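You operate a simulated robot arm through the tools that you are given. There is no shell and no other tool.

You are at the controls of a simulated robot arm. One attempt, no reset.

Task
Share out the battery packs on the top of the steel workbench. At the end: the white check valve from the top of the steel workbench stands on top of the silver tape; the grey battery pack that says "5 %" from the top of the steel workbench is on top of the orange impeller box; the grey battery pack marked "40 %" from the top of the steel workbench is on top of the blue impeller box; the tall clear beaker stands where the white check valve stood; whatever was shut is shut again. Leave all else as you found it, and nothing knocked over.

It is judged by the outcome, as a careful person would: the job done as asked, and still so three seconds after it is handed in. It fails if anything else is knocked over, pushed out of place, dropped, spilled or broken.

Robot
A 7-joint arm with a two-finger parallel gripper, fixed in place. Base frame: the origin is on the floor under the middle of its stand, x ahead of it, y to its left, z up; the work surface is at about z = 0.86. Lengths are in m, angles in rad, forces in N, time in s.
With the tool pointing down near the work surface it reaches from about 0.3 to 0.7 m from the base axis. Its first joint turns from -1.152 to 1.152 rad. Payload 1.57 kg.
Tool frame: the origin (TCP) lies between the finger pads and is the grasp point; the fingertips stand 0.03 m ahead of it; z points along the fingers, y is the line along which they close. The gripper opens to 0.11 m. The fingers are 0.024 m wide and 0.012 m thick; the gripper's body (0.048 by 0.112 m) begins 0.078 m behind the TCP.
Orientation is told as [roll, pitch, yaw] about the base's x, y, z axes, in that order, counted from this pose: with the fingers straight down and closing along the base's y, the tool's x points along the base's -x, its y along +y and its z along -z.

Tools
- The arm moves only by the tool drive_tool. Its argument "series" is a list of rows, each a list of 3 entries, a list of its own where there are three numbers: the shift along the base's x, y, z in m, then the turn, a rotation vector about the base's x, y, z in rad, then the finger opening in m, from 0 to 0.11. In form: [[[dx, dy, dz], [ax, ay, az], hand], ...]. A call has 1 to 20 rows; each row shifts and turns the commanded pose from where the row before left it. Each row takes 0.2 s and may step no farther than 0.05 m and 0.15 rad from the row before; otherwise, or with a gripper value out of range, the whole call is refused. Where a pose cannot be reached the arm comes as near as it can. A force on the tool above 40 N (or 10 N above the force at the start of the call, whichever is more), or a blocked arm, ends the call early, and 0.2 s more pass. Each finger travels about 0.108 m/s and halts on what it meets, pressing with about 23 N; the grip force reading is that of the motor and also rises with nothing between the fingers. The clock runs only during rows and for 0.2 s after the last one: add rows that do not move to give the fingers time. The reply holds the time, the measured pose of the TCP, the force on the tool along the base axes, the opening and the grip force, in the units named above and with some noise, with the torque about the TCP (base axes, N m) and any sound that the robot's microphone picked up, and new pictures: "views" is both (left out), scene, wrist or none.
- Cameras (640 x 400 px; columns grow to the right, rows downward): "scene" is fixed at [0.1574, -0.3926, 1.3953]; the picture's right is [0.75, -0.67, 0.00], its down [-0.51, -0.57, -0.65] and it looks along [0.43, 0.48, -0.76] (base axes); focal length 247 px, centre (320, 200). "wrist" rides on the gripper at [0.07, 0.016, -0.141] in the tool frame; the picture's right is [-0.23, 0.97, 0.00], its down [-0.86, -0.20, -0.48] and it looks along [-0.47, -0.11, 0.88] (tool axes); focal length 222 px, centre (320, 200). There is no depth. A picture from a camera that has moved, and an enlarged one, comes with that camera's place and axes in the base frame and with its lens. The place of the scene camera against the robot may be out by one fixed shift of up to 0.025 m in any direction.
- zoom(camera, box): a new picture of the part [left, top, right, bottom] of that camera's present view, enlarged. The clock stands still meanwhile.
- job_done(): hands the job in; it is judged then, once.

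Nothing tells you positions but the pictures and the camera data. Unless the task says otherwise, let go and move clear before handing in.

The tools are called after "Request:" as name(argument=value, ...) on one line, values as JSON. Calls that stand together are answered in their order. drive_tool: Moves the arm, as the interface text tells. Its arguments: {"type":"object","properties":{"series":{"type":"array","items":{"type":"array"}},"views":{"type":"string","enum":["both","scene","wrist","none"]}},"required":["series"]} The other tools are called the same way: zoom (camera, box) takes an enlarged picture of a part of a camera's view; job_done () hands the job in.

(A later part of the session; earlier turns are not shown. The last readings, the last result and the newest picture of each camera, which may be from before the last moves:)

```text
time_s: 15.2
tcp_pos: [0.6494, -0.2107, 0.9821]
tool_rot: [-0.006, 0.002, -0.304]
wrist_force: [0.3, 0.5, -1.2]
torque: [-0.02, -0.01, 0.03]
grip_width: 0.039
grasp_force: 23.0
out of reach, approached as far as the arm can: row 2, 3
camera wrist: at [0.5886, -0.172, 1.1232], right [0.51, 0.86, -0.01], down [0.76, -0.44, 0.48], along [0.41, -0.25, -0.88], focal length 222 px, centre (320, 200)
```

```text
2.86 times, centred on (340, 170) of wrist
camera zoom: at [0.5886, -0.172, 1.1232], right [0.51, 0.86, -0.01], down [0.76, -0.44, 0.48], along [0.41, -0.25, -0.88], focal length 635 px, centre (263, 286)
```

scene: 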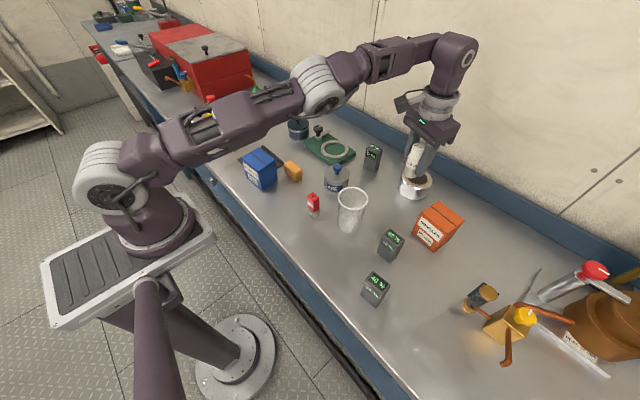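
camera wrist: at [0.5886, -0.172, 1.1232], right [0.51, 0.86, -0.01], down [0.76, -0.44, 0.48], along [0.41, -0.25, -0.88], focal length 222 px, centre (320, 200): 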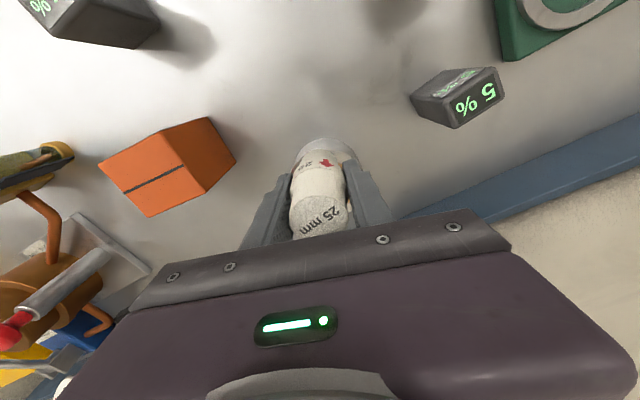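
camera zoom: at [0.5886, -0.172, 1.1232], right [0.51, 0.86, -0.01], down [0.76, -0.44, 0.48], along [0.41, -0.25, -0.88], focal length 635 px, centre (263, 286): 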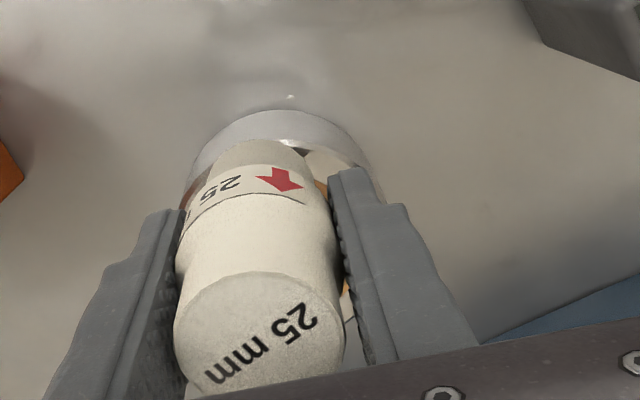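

The valve is still about 2.5 cm inward of the tape centre at the straight-down reach limit. I test whether tilting the fingers outward by 0.15 rad lets the arm reach the centre (valve raised a little).

Request:
drive_tool(series=[[[0, 0, 0.01], [-0.015, -0.0477, 0], 0.03], [[0, 0, 0], [-0.015, -0.0477, 0], 0.03], [[0, 0, 0], [-0.015, -0.0477, 0], 0.03], [[0.008, -0.002, 0], [0, 0, 0], 0.03], [[0.008, -0.002, 0], [0, 0, 0], 0.03], [[0.008, -0.002, 0], [0, 0, 0], 0.03], [[0, 0, 0], [0, 0, 0], 0.03], [[0, 0, 0], [0, 0, 0], 0.03]])

Request:
zoom(camera="scene", box=[380, 120, 470, 220])

Request:
zoom(camera="wrist", box=[240, 100, 440, 240])

```text
time_s: 17.0
tcp_pos: [0.6722, -0.217, 0.9924]
tool_rot: [-0.007, -0.147, -0.306]
wrist_force: [-0.9, -0.3, -1.2]
torque: [0.04, 0.0, -0.01]
grip_width: 0.0388
grasp_force: 22.9
camera wrist: at [0.5924, -0.1734, 1.1215], right [0.51, 0.86, 0.03], down [0.68, -0.42, 0.6], along [0.53, -0.29, -0.8], focal length 222 px, centre (320, 200)
```

scene: 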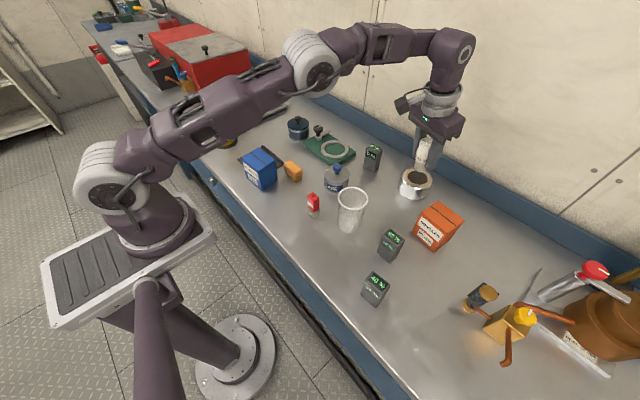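
wrist: 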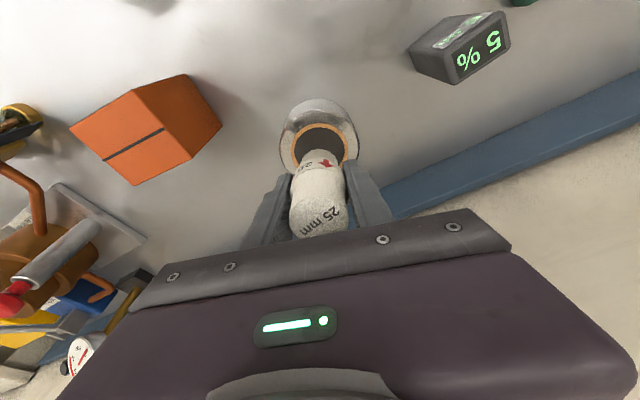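

```text
4.00 times, centred on (425, 170) of scene
camera zoom: at [0.1574, -0.3926, 1.3953], right [0.75, -0.67, 0.0], down [-0.51, -0.57, -0.65], along [0.43, 0.48, -0.76], focal length 990 px, centre (-100, 320)
```

zoom: 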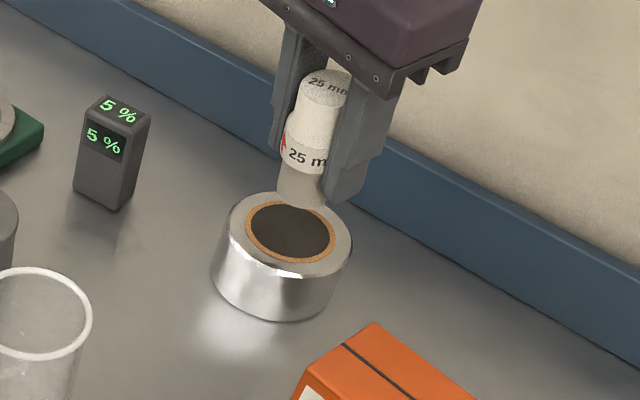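

```text
2.86 times, centred on (340, 170) of wrist
camera zoom: at [0.5924, -0.1734, 1.1215], right [0.51, 0.86, 0.03], down [0.68, -0.42, 0.6], along [0.53, -0.29, -0.8], focal length 635 px, centre (263, 286)
```

zoom: 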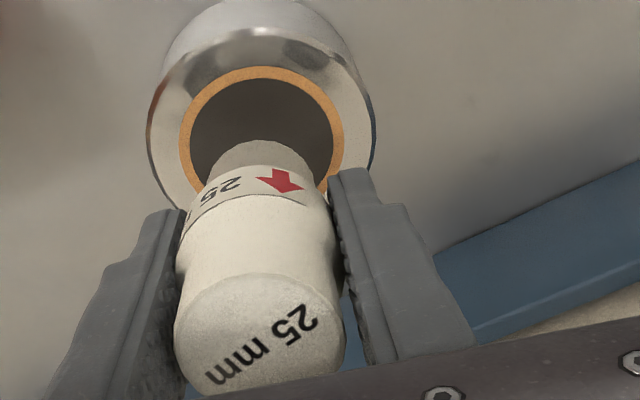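

With the tilt the arm reaches the tape centre, confirmed at (0.674,-0.216). To place the valve upright, I'll set it down on free bench at (0.56,-0.22), tilt the empty tool 0.15 rad and re-grip it.

Request:
drive_tool(series=[[[-0.01, 0, 0.015], [0, 0, 0], 0.03], [[-0.034, -0.001, 0], [0.015, 0.0477, 0], 0.03], [[-0.034, -0.001, 0], [0.015, 0.0477, 0], 0.03], [[-0.034, -0.001, 0], [0.015, 0.0477, 0], 0.03], [[0, 0, -0.04], [0, 0, 0], 0.03], [[0, 0, -0.03], [0, 0, 0], 0.03], [[0, 0, 0], [0, 0, 0], 0.03]])

Request:
zoom(camera="scene", box=[340, 150, 460, 260])

```text
time_s: 18.6
tcp_pos: [0.561, -0.2184, 0.9392]
tool_rot: [-0.006, 0.0, -0.303]
wrist_force: [0.6, -0.7, -1.7]
torque: [0.01, 0.01, 0.01]
grip_width: 0.0391
grasp_force: 23.0
camera wrist: at [0.4994, -0.1797, 1.0795], right [0.51, 0.86, -0.01], down [0.76, -0.44, 0.48], along [0.41, -0.25, -0.88], focal length 222 px, centre (320, 200)
```

scene: 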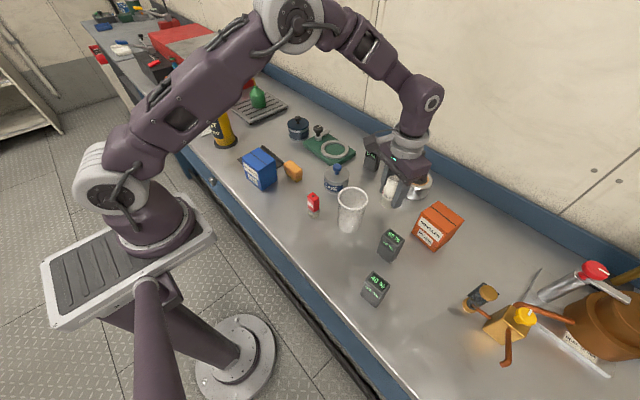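
wrist: 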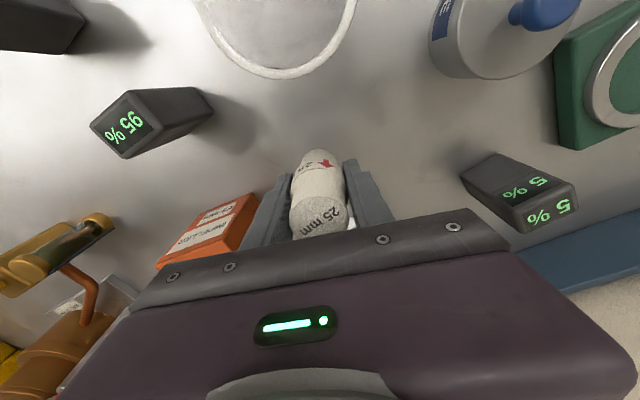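

```text
3.64 times, centred on (400, 205) of scene
camera zoom: at [0.1574, -0.3926, 1.3953], right [0.75, -0.67, 0.0], down [-0.51, -0.57, -0.65], along [0.43, 0.48, -0.76], focal length 900 px, centre (29, 182)
```

zoom: 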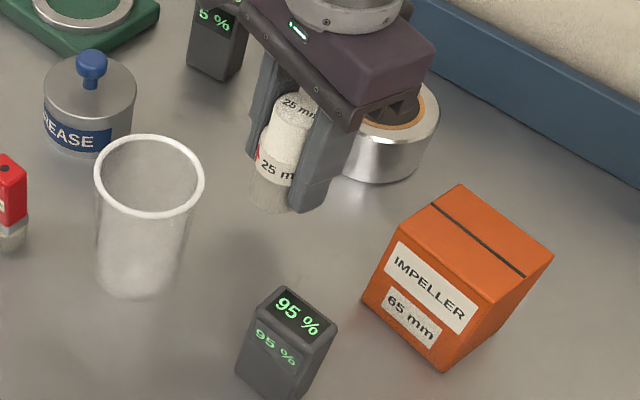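

Position is clear of the neighbours. I lower the valve gently onto the bench.

Request:
drive_tool(series=[[[0, 0, -0.012], [0, 0, 0], 0.03], [[0, 0, -0.012], [0, 0, 0], 0.03], [[0, 0, -0.007], [0, 0, 0], 0.03], [[0, 0, 0], [0, 0, 0], 0.03]])

Request:
zoom(camera="scene", box=[360, 160, 440, 230])

```text
time_s: 19.6
tcp_pos: [0.5608, -0.2196, 0.9066]
tool_rot: [-0.007, 0.0, -0.305]
wrist_force: [0.7, -0.2, 0.0]
torque: [-0.03, -0.03, 0.03]
grip_width: 0.0392
grasp_force: 23.1
camera wrist: at [0.5011, -0.181, 1.0479], right [0.51, 0.86, -0.01], down [0.76, -0.44, 0.48], along [0.41, -0.25, -0.88], focal length 222 px, centre (320, 200)
```

scene: 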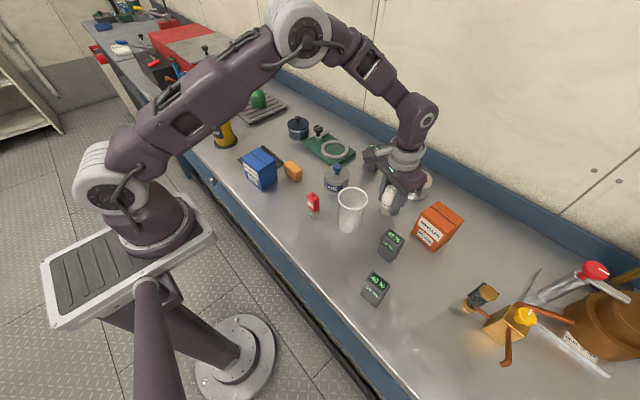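
wrist: 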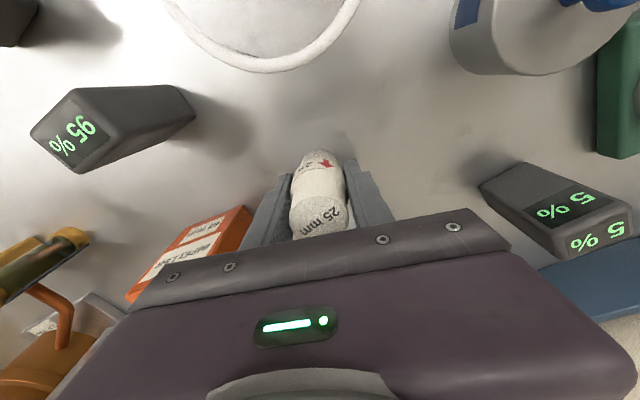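

```text
5.71 times, centred on (400, 195) of scene
camera zoom: at [0.1574, -0.3926, 1.3953], right [0.75, -0.67, 0.0], down [-0.51, -0.57, -0.65], along [0.43, 0.48, -0.76], focal length 1414 px, centre (-137, 229)
```

zoom: 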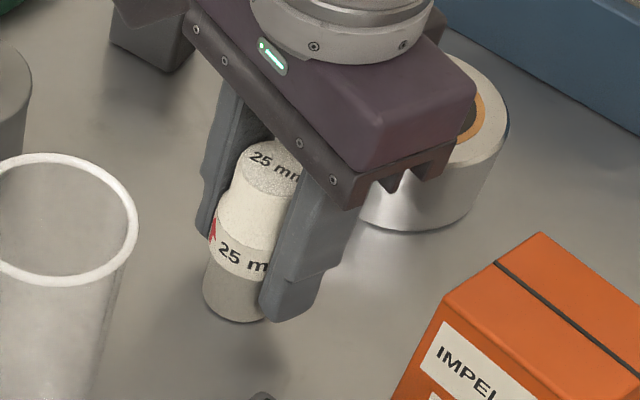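

The valve rests on the bench (tool force relieved). I release, tilt the tool 0.15 rad outward about the grip point, and re-grip.

Request:
drive_tool(series=[[[0, 0, 0], [0, 0, 0], 0.045], [[0, 0, 0], [0, 0, 0], 0.06], [[0, 0, 0], [0, 0, 0], 0.065], [[0, 0, 0], [-0.015, -0.0477, 0], 0.065], [[0, 0, 0], [-0.015, -0.0477, 0], 0.065], [[0, 0, 0], [-0.015, -0.0477, 0], 0.065], [[0, 0, 0], [0, 0, 0], 0.065]])

Request:
zoom(camera="scene", box=[360, 160, 440, 230])

Request:
zoom(camera="wrist", box=[240, 100, 440, 240])

```text
time_s: 21.2
tcp_pos: [0.5609, -0.2192, 0.9077]
tool_rot: [-0.007, -0.148, -0.304]
wrist_force: [1.1, -0.1, -0.5]
torque: [-0.02, 0.02, 0.0]
grip_width: 0.0652
grasp_force: 0.0
camera wrist: at [0.4807, -0.1755, 1.0365], right [0.51, 0.86, 0.03], down [0.68, -0.42, 0.6], along [0.53, -0.29, -0.8], focal length 222 px, centre (320, 200)
```

scene: 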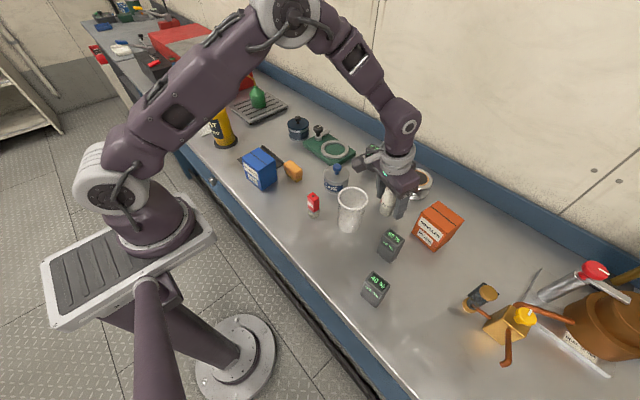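
wrist: 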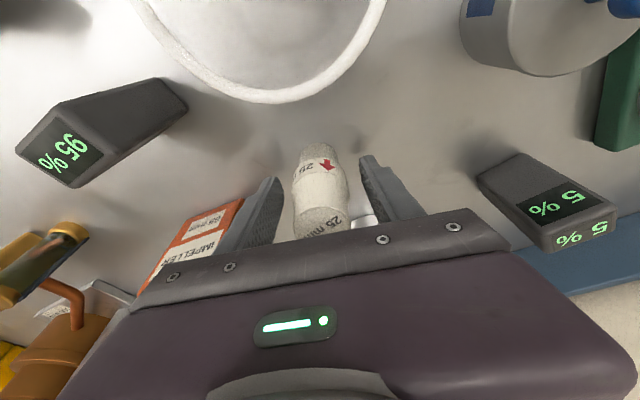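

```text
5.71 times, centred on (400, 195) of scene
camera zoom: at [0.1574, -0.3926, 1.3953], right [0.75, -0.67, 0.0], down [-0.51, -0.57, -0.65], along [0.43, 0.48, -0.76], focal length 1414 px, centre (-137, 229)
```

zoom: 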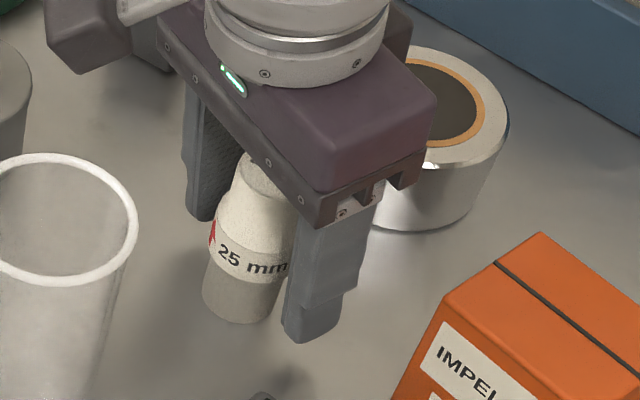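

```text
2.86 times, centred on (340, 170) of wrist
camera zoom: at [0.4807, -0.1755, 1.0365], right [0.51, 0.86, 0.03], down [0.68, -0.42, 0.6], along [0.53, -0.29, -0.8], focal length 635 px, centre (263, 286)
```

zoom: 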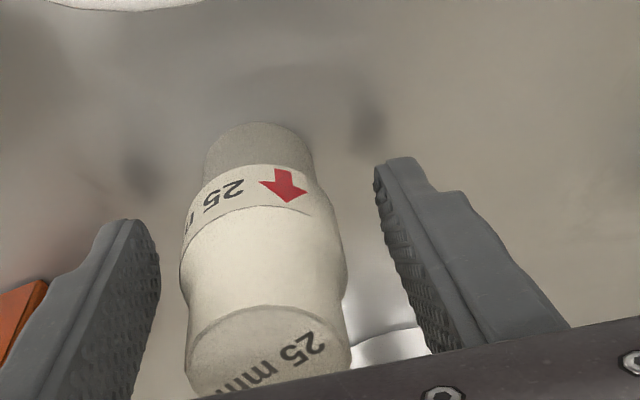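

The valve stands free and the tool is tilted around it. I close on it again.

Request:
drive_tool(series=[[[0, 0, 0], [0, 0, 0], 0.05], [[0, 0, 0], [0, 0, 0], 0.035], [[0, 0, 0], [0, 0, 0], 0.03], [[0, 0, 0], [0, 0, 0], 0.03], [[0, 0, 0.02], [0, 0, 0], 0.03], [[0, 0, 0.04], [0, 0, 0], 0.03], [[0, 0, 0.03], [0, 0, 0], 0.03], [[0, 0, 0], [0, 0, 0], 0.03]])

Request:
zoom(camera="scene", box=[360, 130, 440, 230])

Request:
zoom(camera="wrist", box=[240, 100, 440, 240])

```text
time_s: 23.0
tcp_pos: [0.5608, -0.2205, 1.0002]
tool_rot: [-0.007, -0.152, -0.305]
wrist_force: [0.0, -0.1, -0.9]
torque: [-0.02, -0.01, -0.03]
grip_width: 0.0389
grasp_force: 23.2
camera wrist: at [0.4797, -0.176, 1.1297], right [0.51, 0.86, 0.03], down [0.68, -0.42, 0.6], along [0.53, -0.29, -0.8], focal length 222 px, centre (320, 200)
```

scene: 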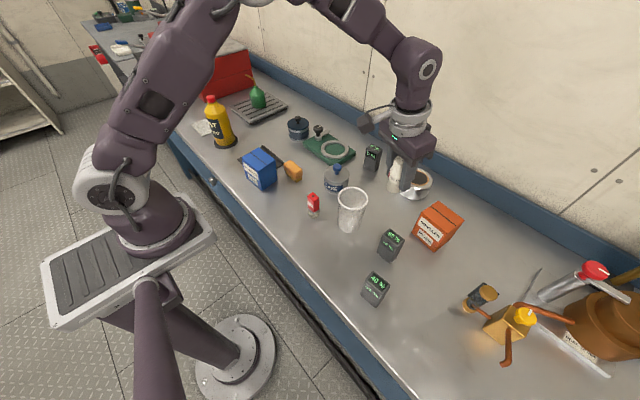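
wrist: 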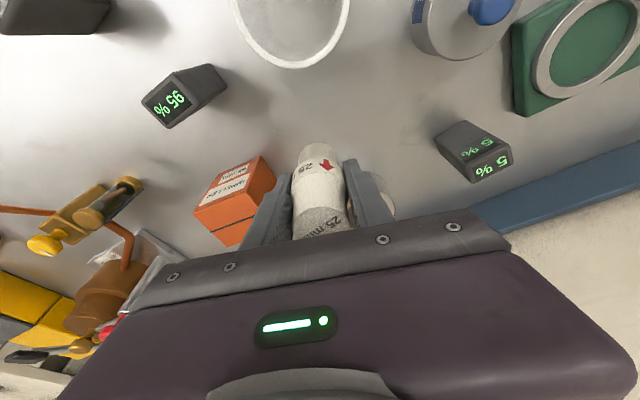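

```text
4.00 times, centred on (400, 180) of scene
camera zoom: at [0.1574, -0.3926, 1.3953], right [0.75, -0.67, 0.0], down [-0.51, -0.57, -0.65], along [0.43, 0.48, -0.76], focal length 990 px, centre (0, 280)
```

zoom: 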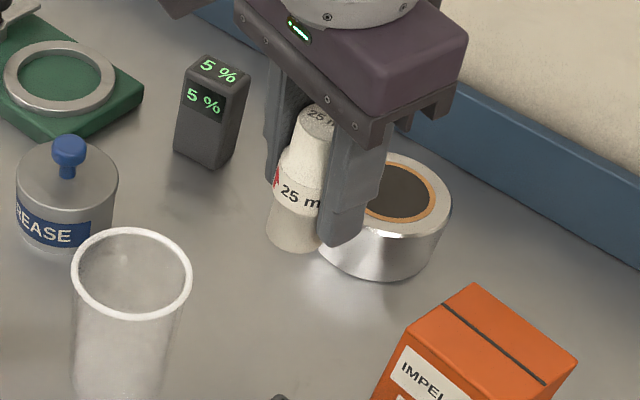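

```text
2.86 times, centred on (340, 170) of wrist
camera zoom: at [0.4797, -0.176, 1.1297], right [0.51, 0.86, 0.03], down [0.68, -0.42, 0.6], along [0.53, -0.29, -0.8], focal length 635 px, centre (263, 286)
```

zoom: 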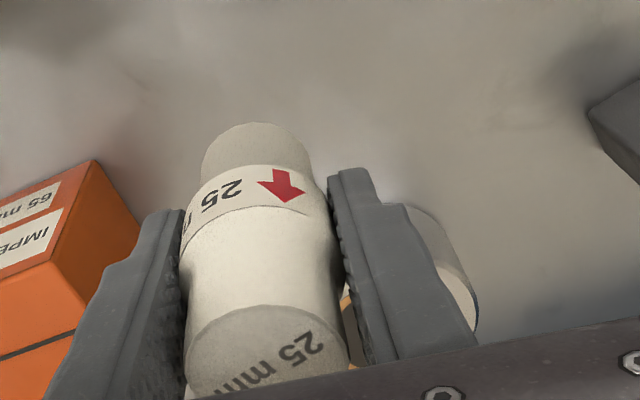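

Valve is held upright by the tilted tool. I move out over the tape centre.

Request:
drive_tool(series=[[[0.0283, 0.001, -0.002], [0, 0, 0], 0.03], [[0.0283, 0.001, -0.002], [0, 0, 0], 0.03], [[0.0283, 0.001, -0.002], [0, 0, 0], 0.03], [[0.0283, 0.001, -0.002], [0, 0, 0], 0.03], [[0, 0, 0], [0, 0, 0], 0.03], [[0, 0, 0], [0, 0, 0], 0.03]])

Request:
zoom(camera="scene", box=[380, 120, 460, 220])

Request:
zoom(camera="wrist", box=[240, 80, 440, 240])

```text
time_s: 24.4
tcp_pos: [0.6743, -0.2143, 0.9871]
tool_rot: [-0.008, -0.147, -0.307]
wrist_force: [0.3, -0.6, -1.6]
torque: [0.01, 0.01, -0.01]
grip_width: 0.0391
grasp_force: 22.9
camera wrist: at [0.593, -0.1711, 1.1179], right [0.51, 0.86, 0.03], down [0.68, -0.42, 0.6], along [0.53, -0.29, -0.8], focal length 222 px, centre (320, 200)
```

scene: 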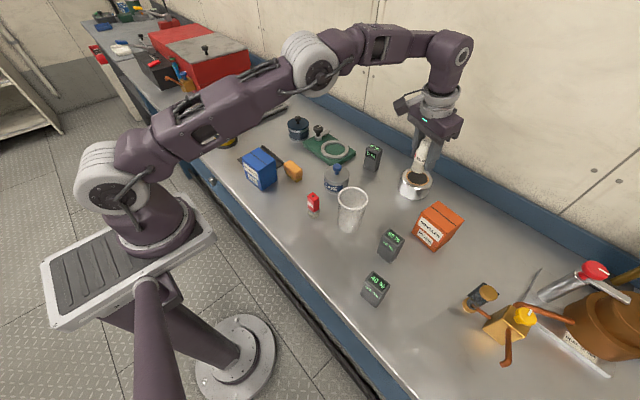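
wrist: 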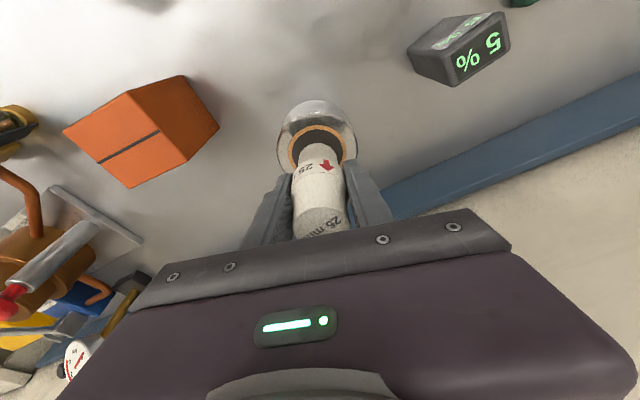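

```text
4.00 times, centred on (420, 170) of scene
camera zoom: at [0.1574, -0.3926, 1.3953], right [0.75, -0.67, 0.0], down [-0.51, -0.57, -0.65], along [0.43, 0.48, -0.76], focal length 990 px, centre (-80, 320)
```

zoom: 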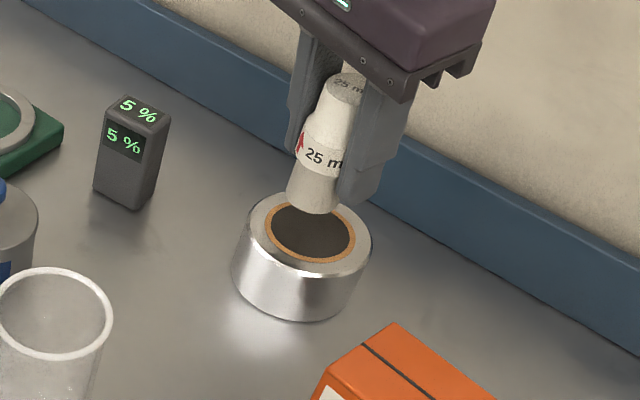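

```text
2.50 times, centred on (340, 160) of wrist
camera zoom: at [0.593, -0.1711, 1.1179], right [0.51, 0.86, 0.03], down [0.68, -0.42, 0.6], along [0.53, -0.29, -0.8], focal length 555 px, centre (270, 300)
```

zoom: 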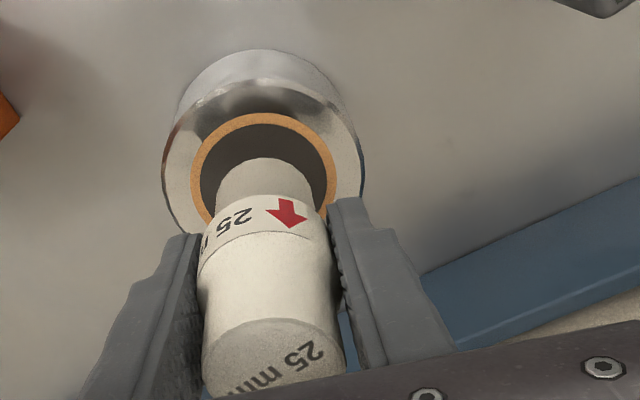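

The valve is centred over the tape. I lower it slowly until the load comes off.

Request:
drive_tool(series=[[[0, 0, -0.008], [0, 0, 0], 0.03], [[0, 0, -0.006], [0, 0, 0], 0.03], [[0, 0, -0.004], [0, 0, 0], 0.03], [[0, 0, 0], [0, 0, 0], 0.03]])

Request:
zoom(camera="scene", box=[380, 140, 460, 220])

```text
time_s: 25.4
tcp_pos: [0.6728, -0.2155, 0.9709]
tool_rot: [-0.008, -0.15, -0.306]
wrist_force: [-0.4, -0.3, -0.8]
torque: [-0.01, 0.02, 0.0]
grip_width: 0.0391
grasp_force: 23.3
camera wrist: at [0.5932, -0.1714, 1.1003], right [0.51, 0.86, 0.03], down [0.68, -0.42, 0.6], along [0.53, -0.29, -0.8], focal length 222 px, centre (320, 200)
```

scene: 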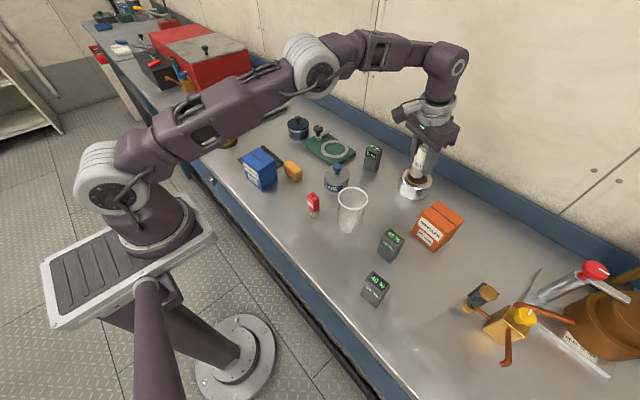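
wrist: 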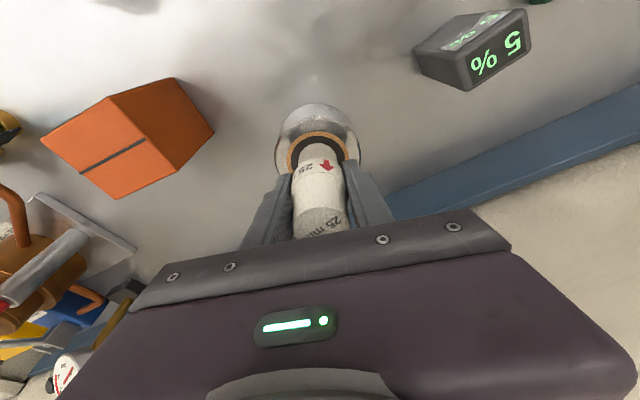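

```text
5.00 times, centred on (420, 180) of scene
camera zoom: at [0.1574, -0.3926, 1.3953], right [0.75, -0.67, 0.0], down [-0.51, -0.57, -0.65], along [0.43, 0.48, -0.76], focal length 1237 px, centre (-180, 300)
```

zoom: 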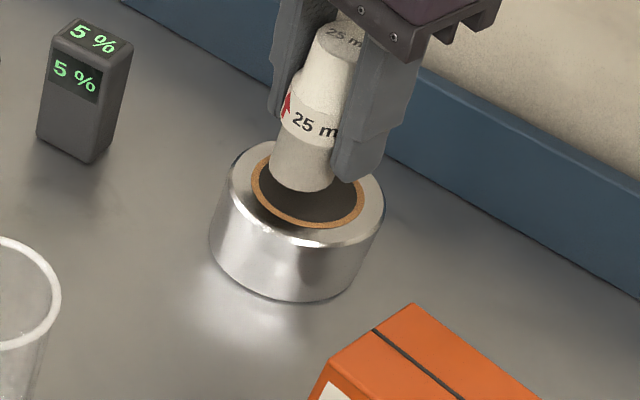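

Nearly down. I continue in small steps watching the force.

Request:
drive_tool(series=[[[0, 0, -0.003], [0, 0, 0], 0.03], [[0, 0, -0.002], [0, 0, 0], 0.03], [[0, 0, 0], [0, 0, 0], 0.03]], views="none")

Request:
zoom(camera="scene", box=[380, 140, 460, 220])

```text
time_s: 26.2
tcp_pos: [0.6749, -0.2163, 0.9658]
tool_rot: [-0.006, -0.149, -0.304]
wrist_force: [0.4, 0.5, -1.7]
torque: [-0.02, -0.01, 0.04]
grip_width: 0.039
grasp_force: 23.1
```

```text
5.00 times, centred on (420, 180) of scene
camera zoom: at [0.1574, -0.3926, 1.3953], right [0.75, -0.67, 0.0], down [-0.51, -0.57, -0.65], along [0.43, 0.48, -0.76], focal length 1237 px, centre (-180, 300)
```

zoom: 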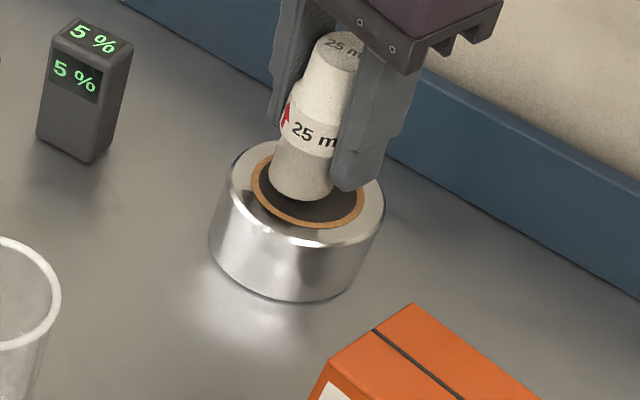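

Request:
drive_tool(series=[[[0, 0, -0.002], [0, 0, 0], 0.03], [[0, 0, -0.001], [0, 0, 0], 0.03], [[0, 0, 0], [0, 0, 0], 0.03]], views="none")

Request:
zoom(camera="scene", box=[380, 140, 460, 220])

```text
time_s: 27.0
tcp_pos: [0.6745, -0.2163, 0.9625]
tool_rot: [-0.006, -0.151, -0.304]
wrist_force: [0.9, -0.4, -0.3]
torque: [0.04, 0.03, -0.03]
grip_width: 0.039
grasp_force: 23.2
```

```text
5.00 times, centred on (420, 180) of scene
camera zoom: at [0.1574, -0.3926, 1.3953], right [0.75, -0.67, 0.0], down [-0.51, -0.57, -0.65], along [0.43, 0.48, -0.76], focal length 1237 px, centre (-180, 300)
```

zoom: 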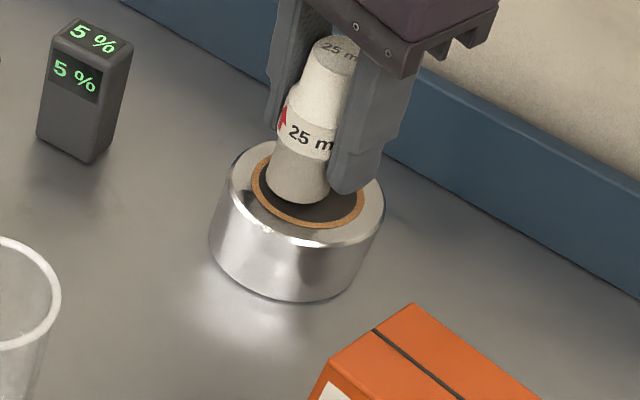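

Request:
drive_tool(series=[[[0, 0, -0.0015], [0, 0, 0], 0.03], [[0, 0, 0], [0, 0, 0], 0.03]], views="none")

```text
time_s: 27.6
tcp_pos: [0.6737, -0.2165, 0.9615]
tool_rot: [-0.007, -0.149, -0.302]
wrist_force: [0.2, -0.7, -1.0]
torque: [-0.01, -0.01, 0.0]
grip_width: 0.0391
grasp_force: 23.3
```

Request:
drive_tool(series=[[[0, 0, -0.002], [0, 0, 0], 0.03], [[0, 0, 0], [0, 0, 0], 0.03]], views="none")

Request:
zoom(camera="scene", box=[390, 150, 450, 210])

```text
time_s: 28.2
tcp_pos: [0.6731, -0.2153, 0.9593]
tool_rot: [-0.007, -0.151, -0.305]
wrist_force: [-0.7, 0.8, -1.2]
torque: [0.02, 0.0, 0.07]
grip_width: 0.0388
grasp_force: 22.8
```

```text
6.67 times, centred on (420, 180) of scene
camera zoom: at [0.1574, -0.3926, 1.3953], right [0.75, -0.67, 0.0], down [-0.51, -0.57, -0.65], along [0.43, 0.48, -0.76], focal length 1650 px, centre (-347, 333)
```

zoom: 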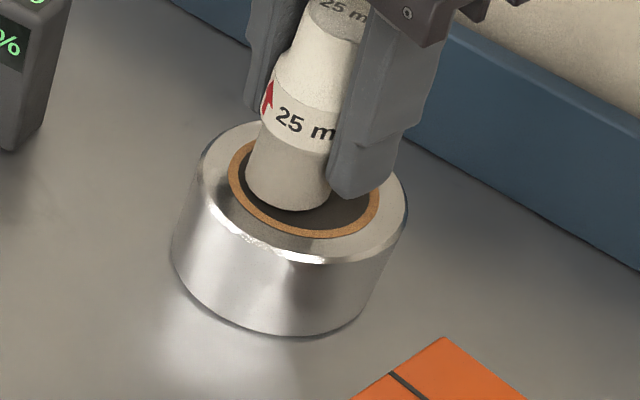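

I haven't felt contact yet, so I look closely at whether the tape's dark centre is really solid or a hole.

Request:
zoom(camera="wrist", box=[265, 90, 375, 180])

Request:
zoom(camera="scene", box=[400, 160, 435, 195])

```text
4.44 times, centred on (320, 135) of wrist
camera zoom: at [0.5941, -0.1718, 1.088], right [0.51, 0.86, 0.03], down [0.68, -0.42, 0.6], along [0.53, -0.29, -0.8], focal length 987 px, centre (320, 489)
```

zoom: 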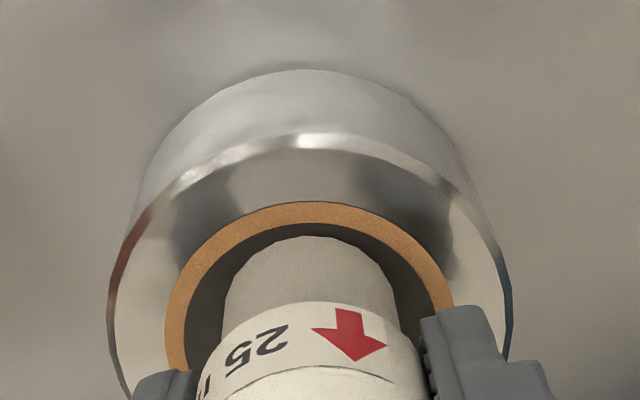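

```text
11.43 times, centred on (418, 178) of scene
camera zoom: at [0.1574, -0.3926, 1.3953], right [0.75, -0.67, 0.0], down [-0.51, -0.57, -0.65], along [0.43, 0.48, -0.76], focal length 2828 px, centre (-794, 457)
```

zoom: 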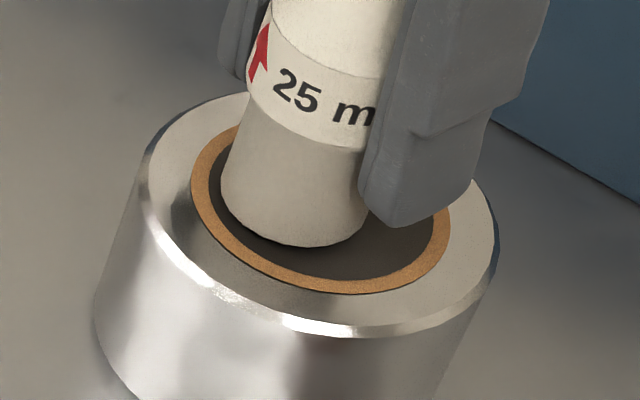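

The valve's base looks a hair above a flat disc (contact shadow forming). I keep lowering in tiny steps.

Request:
drive_tool(series=[[[0, 0, -0.002], [0, 0, 0], 0.03], [[0, 0, 0], [0, 0, 0], 0.03]], views="none")

Request:
zoom(camera="scene", box=[400, 160, 435, 195])

```text
time_s: 28.8
tcp_pos: [0.6743, -0.2158, 0.957]
tool_rot: [-0.008, -0.15, -0.306]
wrist_force: [0.3, -0.4, -0.8]
torque: [0.0, 0.02, -0.03]
grip_width: 0.0392
grasp_force: 23.0
```

```text
11.43 times, centred on (418, 178) of scene
camera zoom: at [0.1574, -0.3926, 1.3953], right [0.75, -0.67, 0.0], down [-0.51, -0.57, -0.65], along [0.43, 0.48, -0.76], focal length 2828 px, centre (-794, 457)
```

zoom: 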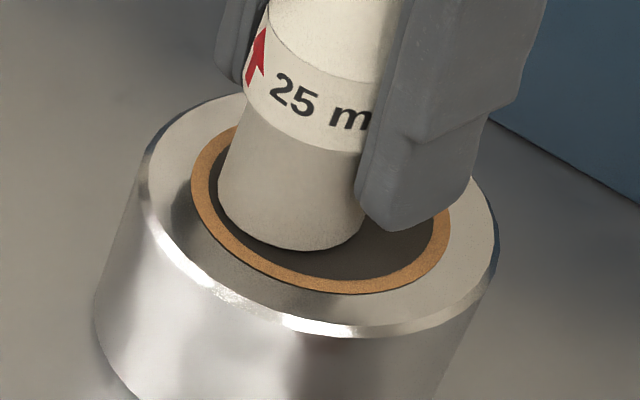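

The valve sits slightly left/near of the disc centre, so I shift it a few millimetres outward and continue down.

Request:
drive_tool(series=[[[0.003, -0.002, 0], [0, 0, 0], 0.03], [[0.003, -0.002, 0], [0, 0, 0], 0.03], [[0, 0, 0], [0, 0, 0], 0.03], [[0, 0, -0.0015], [0, 0, 0], 0.03], [[0, 0, 0], [0, 0, 0], 0.03]], views="none")

Request:
zoom(camera="scene", box=[400, 160, 435, 195])

Request:
zoom(camera="wrist", box=[265, 90, 375, 180])

```text
time_s: 30.0
tcp_pos: [0.6804, -0.2211, 0.9549]
tool_rot: [-0.007, -0.15, -0.304]
wrist_force: [-0.2, -1.0, 0.7]
torque: [0.02, -0.03, -0.01]
grip_width: 0.039
grasp_force: 22.9
```

```text
11.43 times, centred on (418, 178) of scene
camera zoom: at [0.1574, -0.3926, 1.3953], right [0.75, -0.67, 0.0], down [-0.51, -0.57, -0.65], along [0.43, 0.48, -0.76], focal length 2828 px, centre (-794, 457)
```

zoom: 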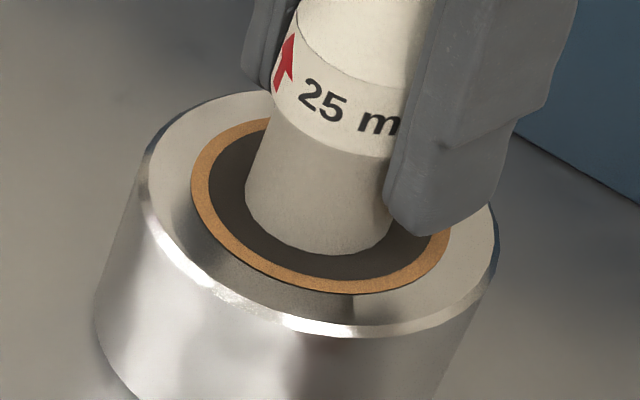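

```text
4.44 times, centred on (320, 135) of wrist
camera zoom: at [0.5994, -0.1758, 1.0846], right [0.51, 0.86, 0.03], down [0.68, -0.42, 0.6], along [0.53, -0.29, -0.8], focal length 987 px, centre (320, 489)
```

zoom: 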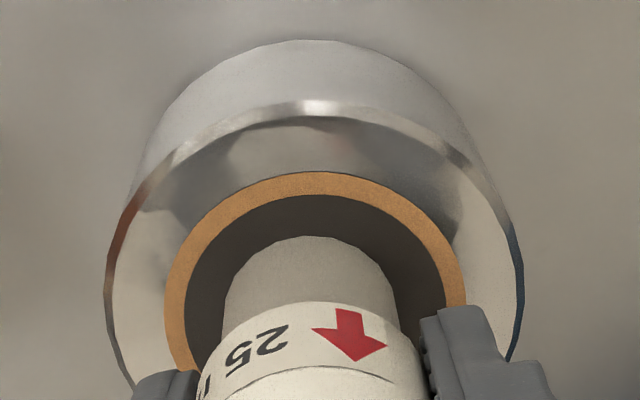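

Now well centred, and the force has turned upward, suggesting contact. One more small step to confirm.

Request:
drive_tool(series=[[[0, 0, -0.001], [0, 0, 0], 0.03], [[0, 0, 0], [0, 0, 0], 0.03]], views="none")

Request:
drive_tool(series=[[[0, 0, 0], [0, 0, 0], 0.03]], views="none")

Request:
zoom(camera="scene", box=[400, 160, 435, 195])

```text
time_s: 30.6
tcp_pos: [0.6794, -0.2207, 0.9554]
tool_rot: [-0.008, -0.153, -0.305]
wrist_force: [-2.9, -0.9, 11.7]
torque: [0.12, 0.16, 0.06]
grip_width: 0.0389
grasp_force: 22.9
```

```text
time_s: 31.0
tcp_pos: [0.6797, -0.2201, 0.9545]
tool_rot: [-0.007, -0.153, -0.305]
wrist_force: [-2.4, -0.8, 14.6]
torque: [0.1, 0.1, 0.04]
grip_width: 0.0389
grasp_force: 23.0
```

```text
11.43 times, centred on (418, 178) of scene
camera zoom: at [0.1571, -0.3926, 1.3954], right [0.75, -0.67, 0.0], down [-0.51, -0.57, -0.65], along [0.43, 0.48, -0.76], focal length 2828 px, centre (-794, 457)
```

zoom: 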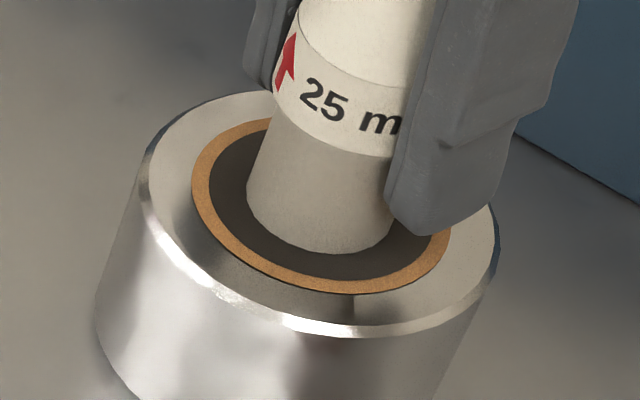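

Contact is confirmed (about 13 N). I relieve by 1 mm and open the fingers.

Request:
drive_tool(series=[[[0, 0, 0.0008], [0, 0, 0], 0.03], [[0, 0, 0], [0, 0, 0], 0.042], [[0, 0, 0], [0, 0, 0], 0.05], [[0, 0, 0], [0, 0, 0], 0.065], [[0, 0, 0], [0, 0, 0], 0.065]])

Request:
zoom(camera="scene", box=[390, 140, 450, 200])

Request:
zoom(camera="wrist", box=[240, 80, 400, 240])

```text
time_s: 32.2
tcp_pos: [0.6814, -0.2193, 0.9549]
tool_rot: [-0.009, -0.15, -0.304]
wrist_force: [0.4, 0.5, 0.0]
torque: [-0.03, 0.01, 0.04]
grip_width: 0.065
grasp_force: 0.1
camera wrist: at [0.6003, -0.175, 1.0843], right [0.51, 0.86, 0.03], down [0.68, -0.42, 0.6], along [0.53, -0.29, -0.8], focal length 222 px, centre (320, 200)
```

scene: 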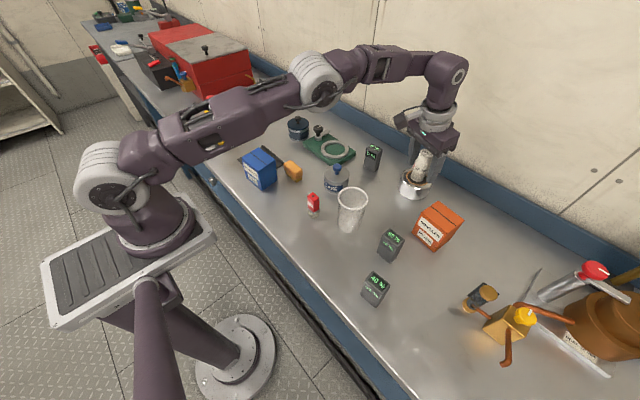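
wrist: 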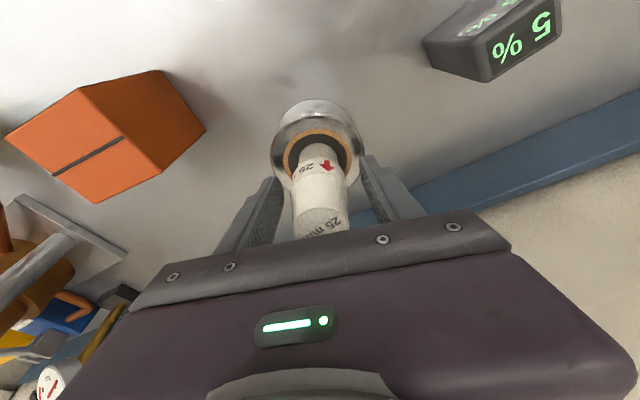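

```text
6.67 times, centred on (420, 170) of scene
camera zoom: at [0.1574, -0.3926, 1.3953], right [0.75, -0.67, 0.0], down [-0.51, -0.57, -0.65], along [0.43, 0.48, -0.76], focal length 1650 px, centre (-347, 400)
```

zoom: 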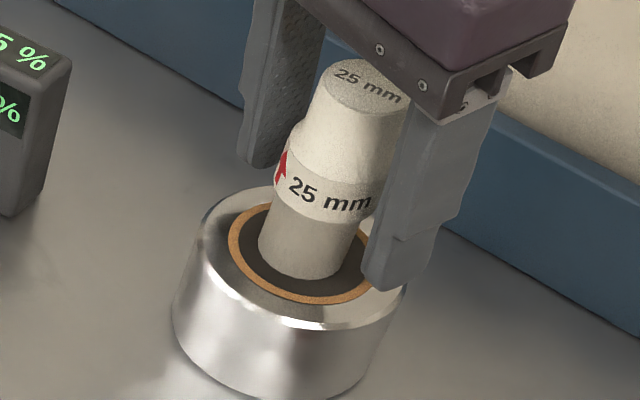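

```text
2.50 times, centred on (320, 160) of wrist
camera zoom: at [0.6003, -0.175, 1.0843], right [0.51, 0.86, 0.03], down [0.68, -0.42, 0.6], along [0.53, -0.29, -0.8], focal length 555 px, centre (320, 300)
```

zoom: 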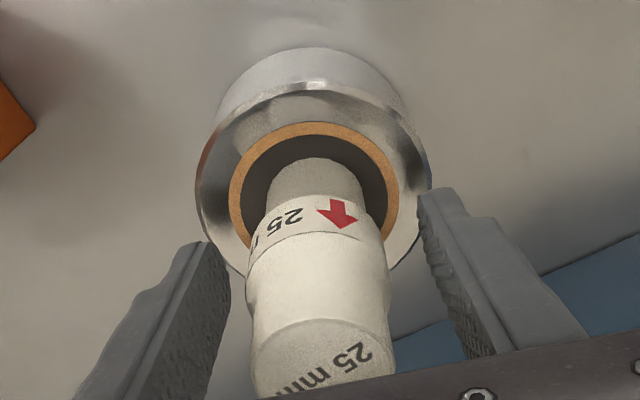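

The valve stands centred on the tape. I withdraw up along the tool axis.

Request:
drive_tool(series=[[[-0.0043, 0.0014, 0.03], [0, 0, 0], 0.07], [[-0.006, 0.002, 0.04], [0, 0, 0], 0.07], [[-0.02, 0.004, 0.03], [0, 0, 0], 0.07], [[-0.03, 0.01, 0.01], [0.015, 0.0477, 0], 0.08], [[-0.03, 0.01, 0], [0.015, 0.0477, 0], 0.09], [[-0.03, 0.01, 0], [0.015, 0.0477, 0], 0.1], [[0, 0, 0], [0, 0, 0], 0.1]])

Request:
zoom(camera="scene", box=[360, 130, 460, 230])

```text
time_s: 33.8
tcp_pos: [0.5564, -0.1847, 1.0671]
tool_rot: [-0.007, 0.0, -0.306]
wrist_force: [0.5, -0.1, -0.1]
torque: [0.02, -0.01, -0.02]
grip_width: 0.1
grasp_force: 0.1
camera wrist: at [0.4957, -0.1459, 1.2084], right [0.51, 0.86, -0.01], down [0.76, -0.44, 0.48], along [0.41, -0.25, -0.88], focal length 222 px, centre (320, 200)
```

scene: 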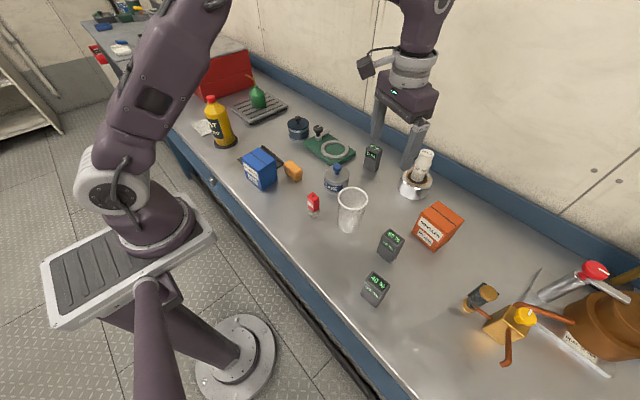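
wrist: 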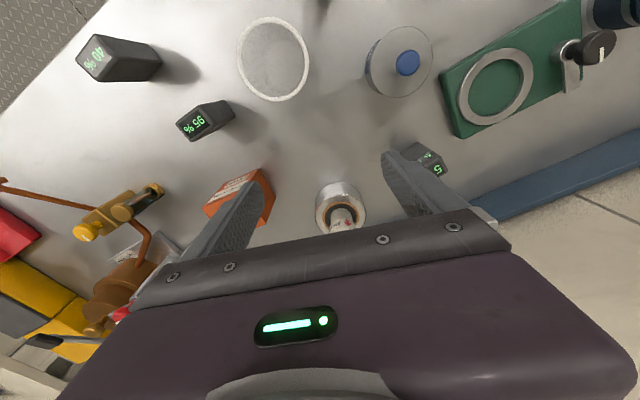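

```text
4.00 times, centred on (410, 180) of scene
camera zoom: at [0.1574, -0.3926, 1.3953], right [0.75, -0.67, 0.0], down [-0.51, -0.57, -0.65], along [0.43, 0.48, -0.76], focal length 990 px, centre (-40, 280)
```

zoom: 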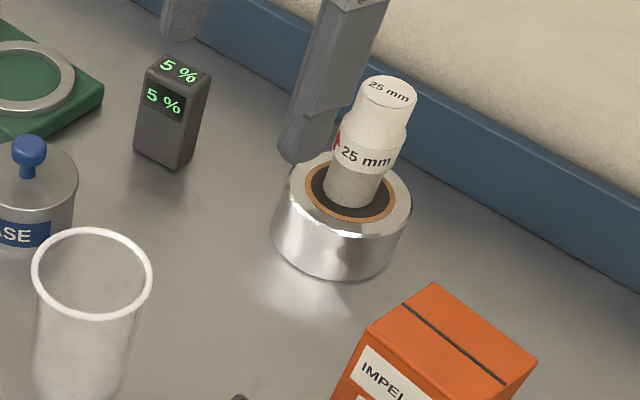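

The valve stands on the tape. Next the beaker at about (0.452,-0.182), rim z≈0.97; I move above it and look.

Request:
drive_tool(series=[[[-0.0348, 0.001, 0.01], [0, 0, 0], 0.11], [[-0.0348, 0.001, 0.01], [0, 0, 0], 0.11], [[-0.0348, 0.001, 0], [0, 0, 0], 0.11], [[0, 0, 0], [0, 0, 0], 0.11]])

Request:
zoom(camera="wrist", box=[210, 50, 430, 230])

```text
time_s: 34.8
tcp_pos: [0.454, -0.1813, 1.0834]
tool_rot: [-0.007, -0.001, -0.304]
wrist_force: [-1.3, 0.1, -0.3]
torque: [-0.01, 0.01, 0.0]
grip_width: 0.1099
grasp_force: 0.0
camera wrist: at [0.3929, -0.1431, 1.2251], right [0.51, 0.86, -0.01], down [0.76, -0.44, 0.48], along [0.41, -0.25, -0.88], focal length 222 px, centre (320, 200)
```

scene: 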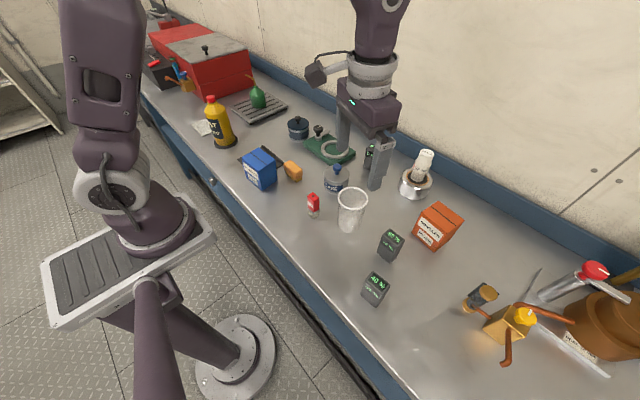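
wrist: 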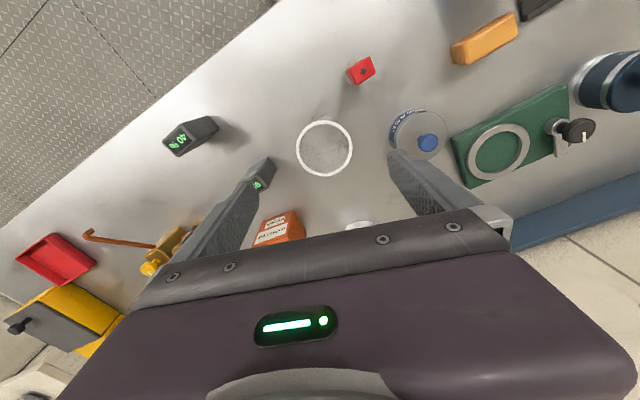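

```text
2.22 times, centred on (320, 140) of wrist
camera zoom: at [0.3929, -0.1431, 1.2251], right [0.51, 0.86, -0.01], down [0.76, -0.44, 0.48], along [0.41, -0.25, -0.88], focal length 494 px, centre (320, 333)
```

zoom: 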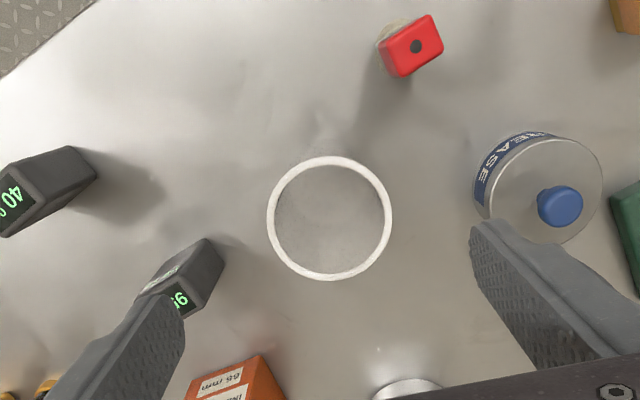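

The beaker centre is at about (0.455,-0.177), rim diameter ≈0.065. I align and descend around it.

Request:
drive_tool(series=[[[0.001, 0.0045, -0.03], [0, 0, 0], 0.11], [[0, 0, -0.04], [0, 0, 0], 0.11], [[0, 0, -0.03], [0, 0, 0], 0.11], [[0, 0, 0], [0, 0, 0], 0.11]])

Request:
zoom(camera="wrist", box=[210, 50, 430, 230])

Request:
zoom(camera="scene", box=[310, 150, 410, 250])

```text
time_s: 35.8
tcp_pos: [0.4566, -0.1759, 0.983]
tool_rot: [-0.007, 0.001, -0.304]
wrist_force: [0.1, 0.6, 0.0]
torque: [0.05, 0.0, -0.01]
grip_width: 0.1099
grasp_force: 0.1
camera wrist: at [0.3951, -0.1375, 1.1242], right [0.51, 0.86, -0.01], down [0.76, -0.44, 0.48], along [0.41, -0.25, -0.88], focal length 222 px, centre (320, 200)
```

scene: 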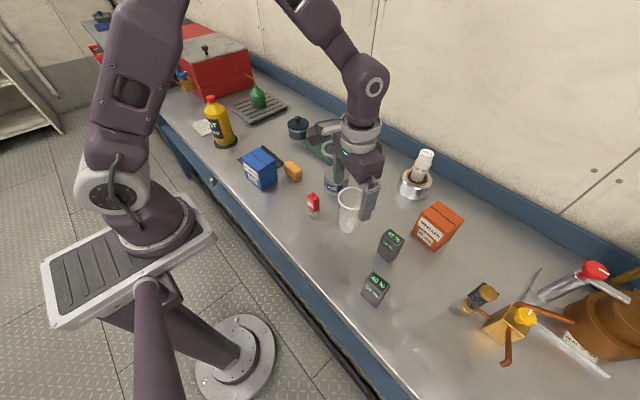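
wrist: 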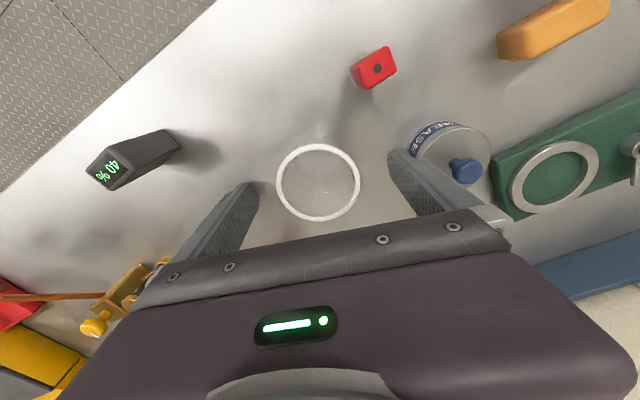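

```text
2.22 times, centred on (320, 140) of wrist
camera zoom: at [0.3951, -0.1375, 1.1242], right [0.51, 0.86, -0.01], down [0.76, -0.44, 0.48], along [0.41, -0.25, -0.88], focal length 494 px, centre (320, 333)
```

zoom: 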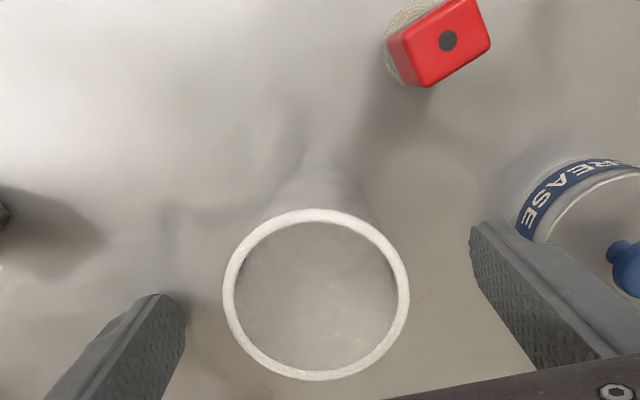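

```text
4.00 times, centred on (360, 200) of scene
camera zoom: at [0.1574, -0.3926, 1.3953], right [0.75, -0.67, 0.0], down [-0.51, -0.57, -0.65], along [0.43, 0.48, -0.76], focal length 990 px, centre (160, 200)
```

zoom: 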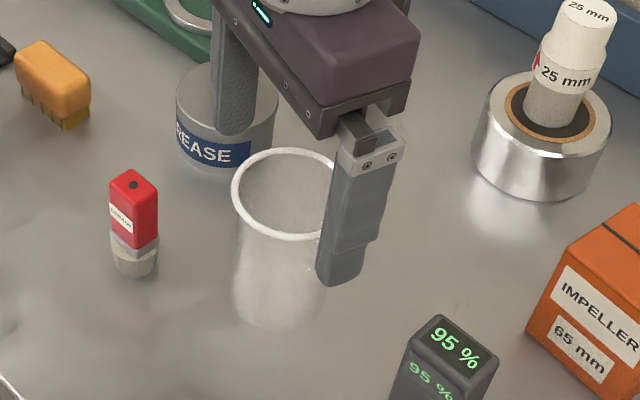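

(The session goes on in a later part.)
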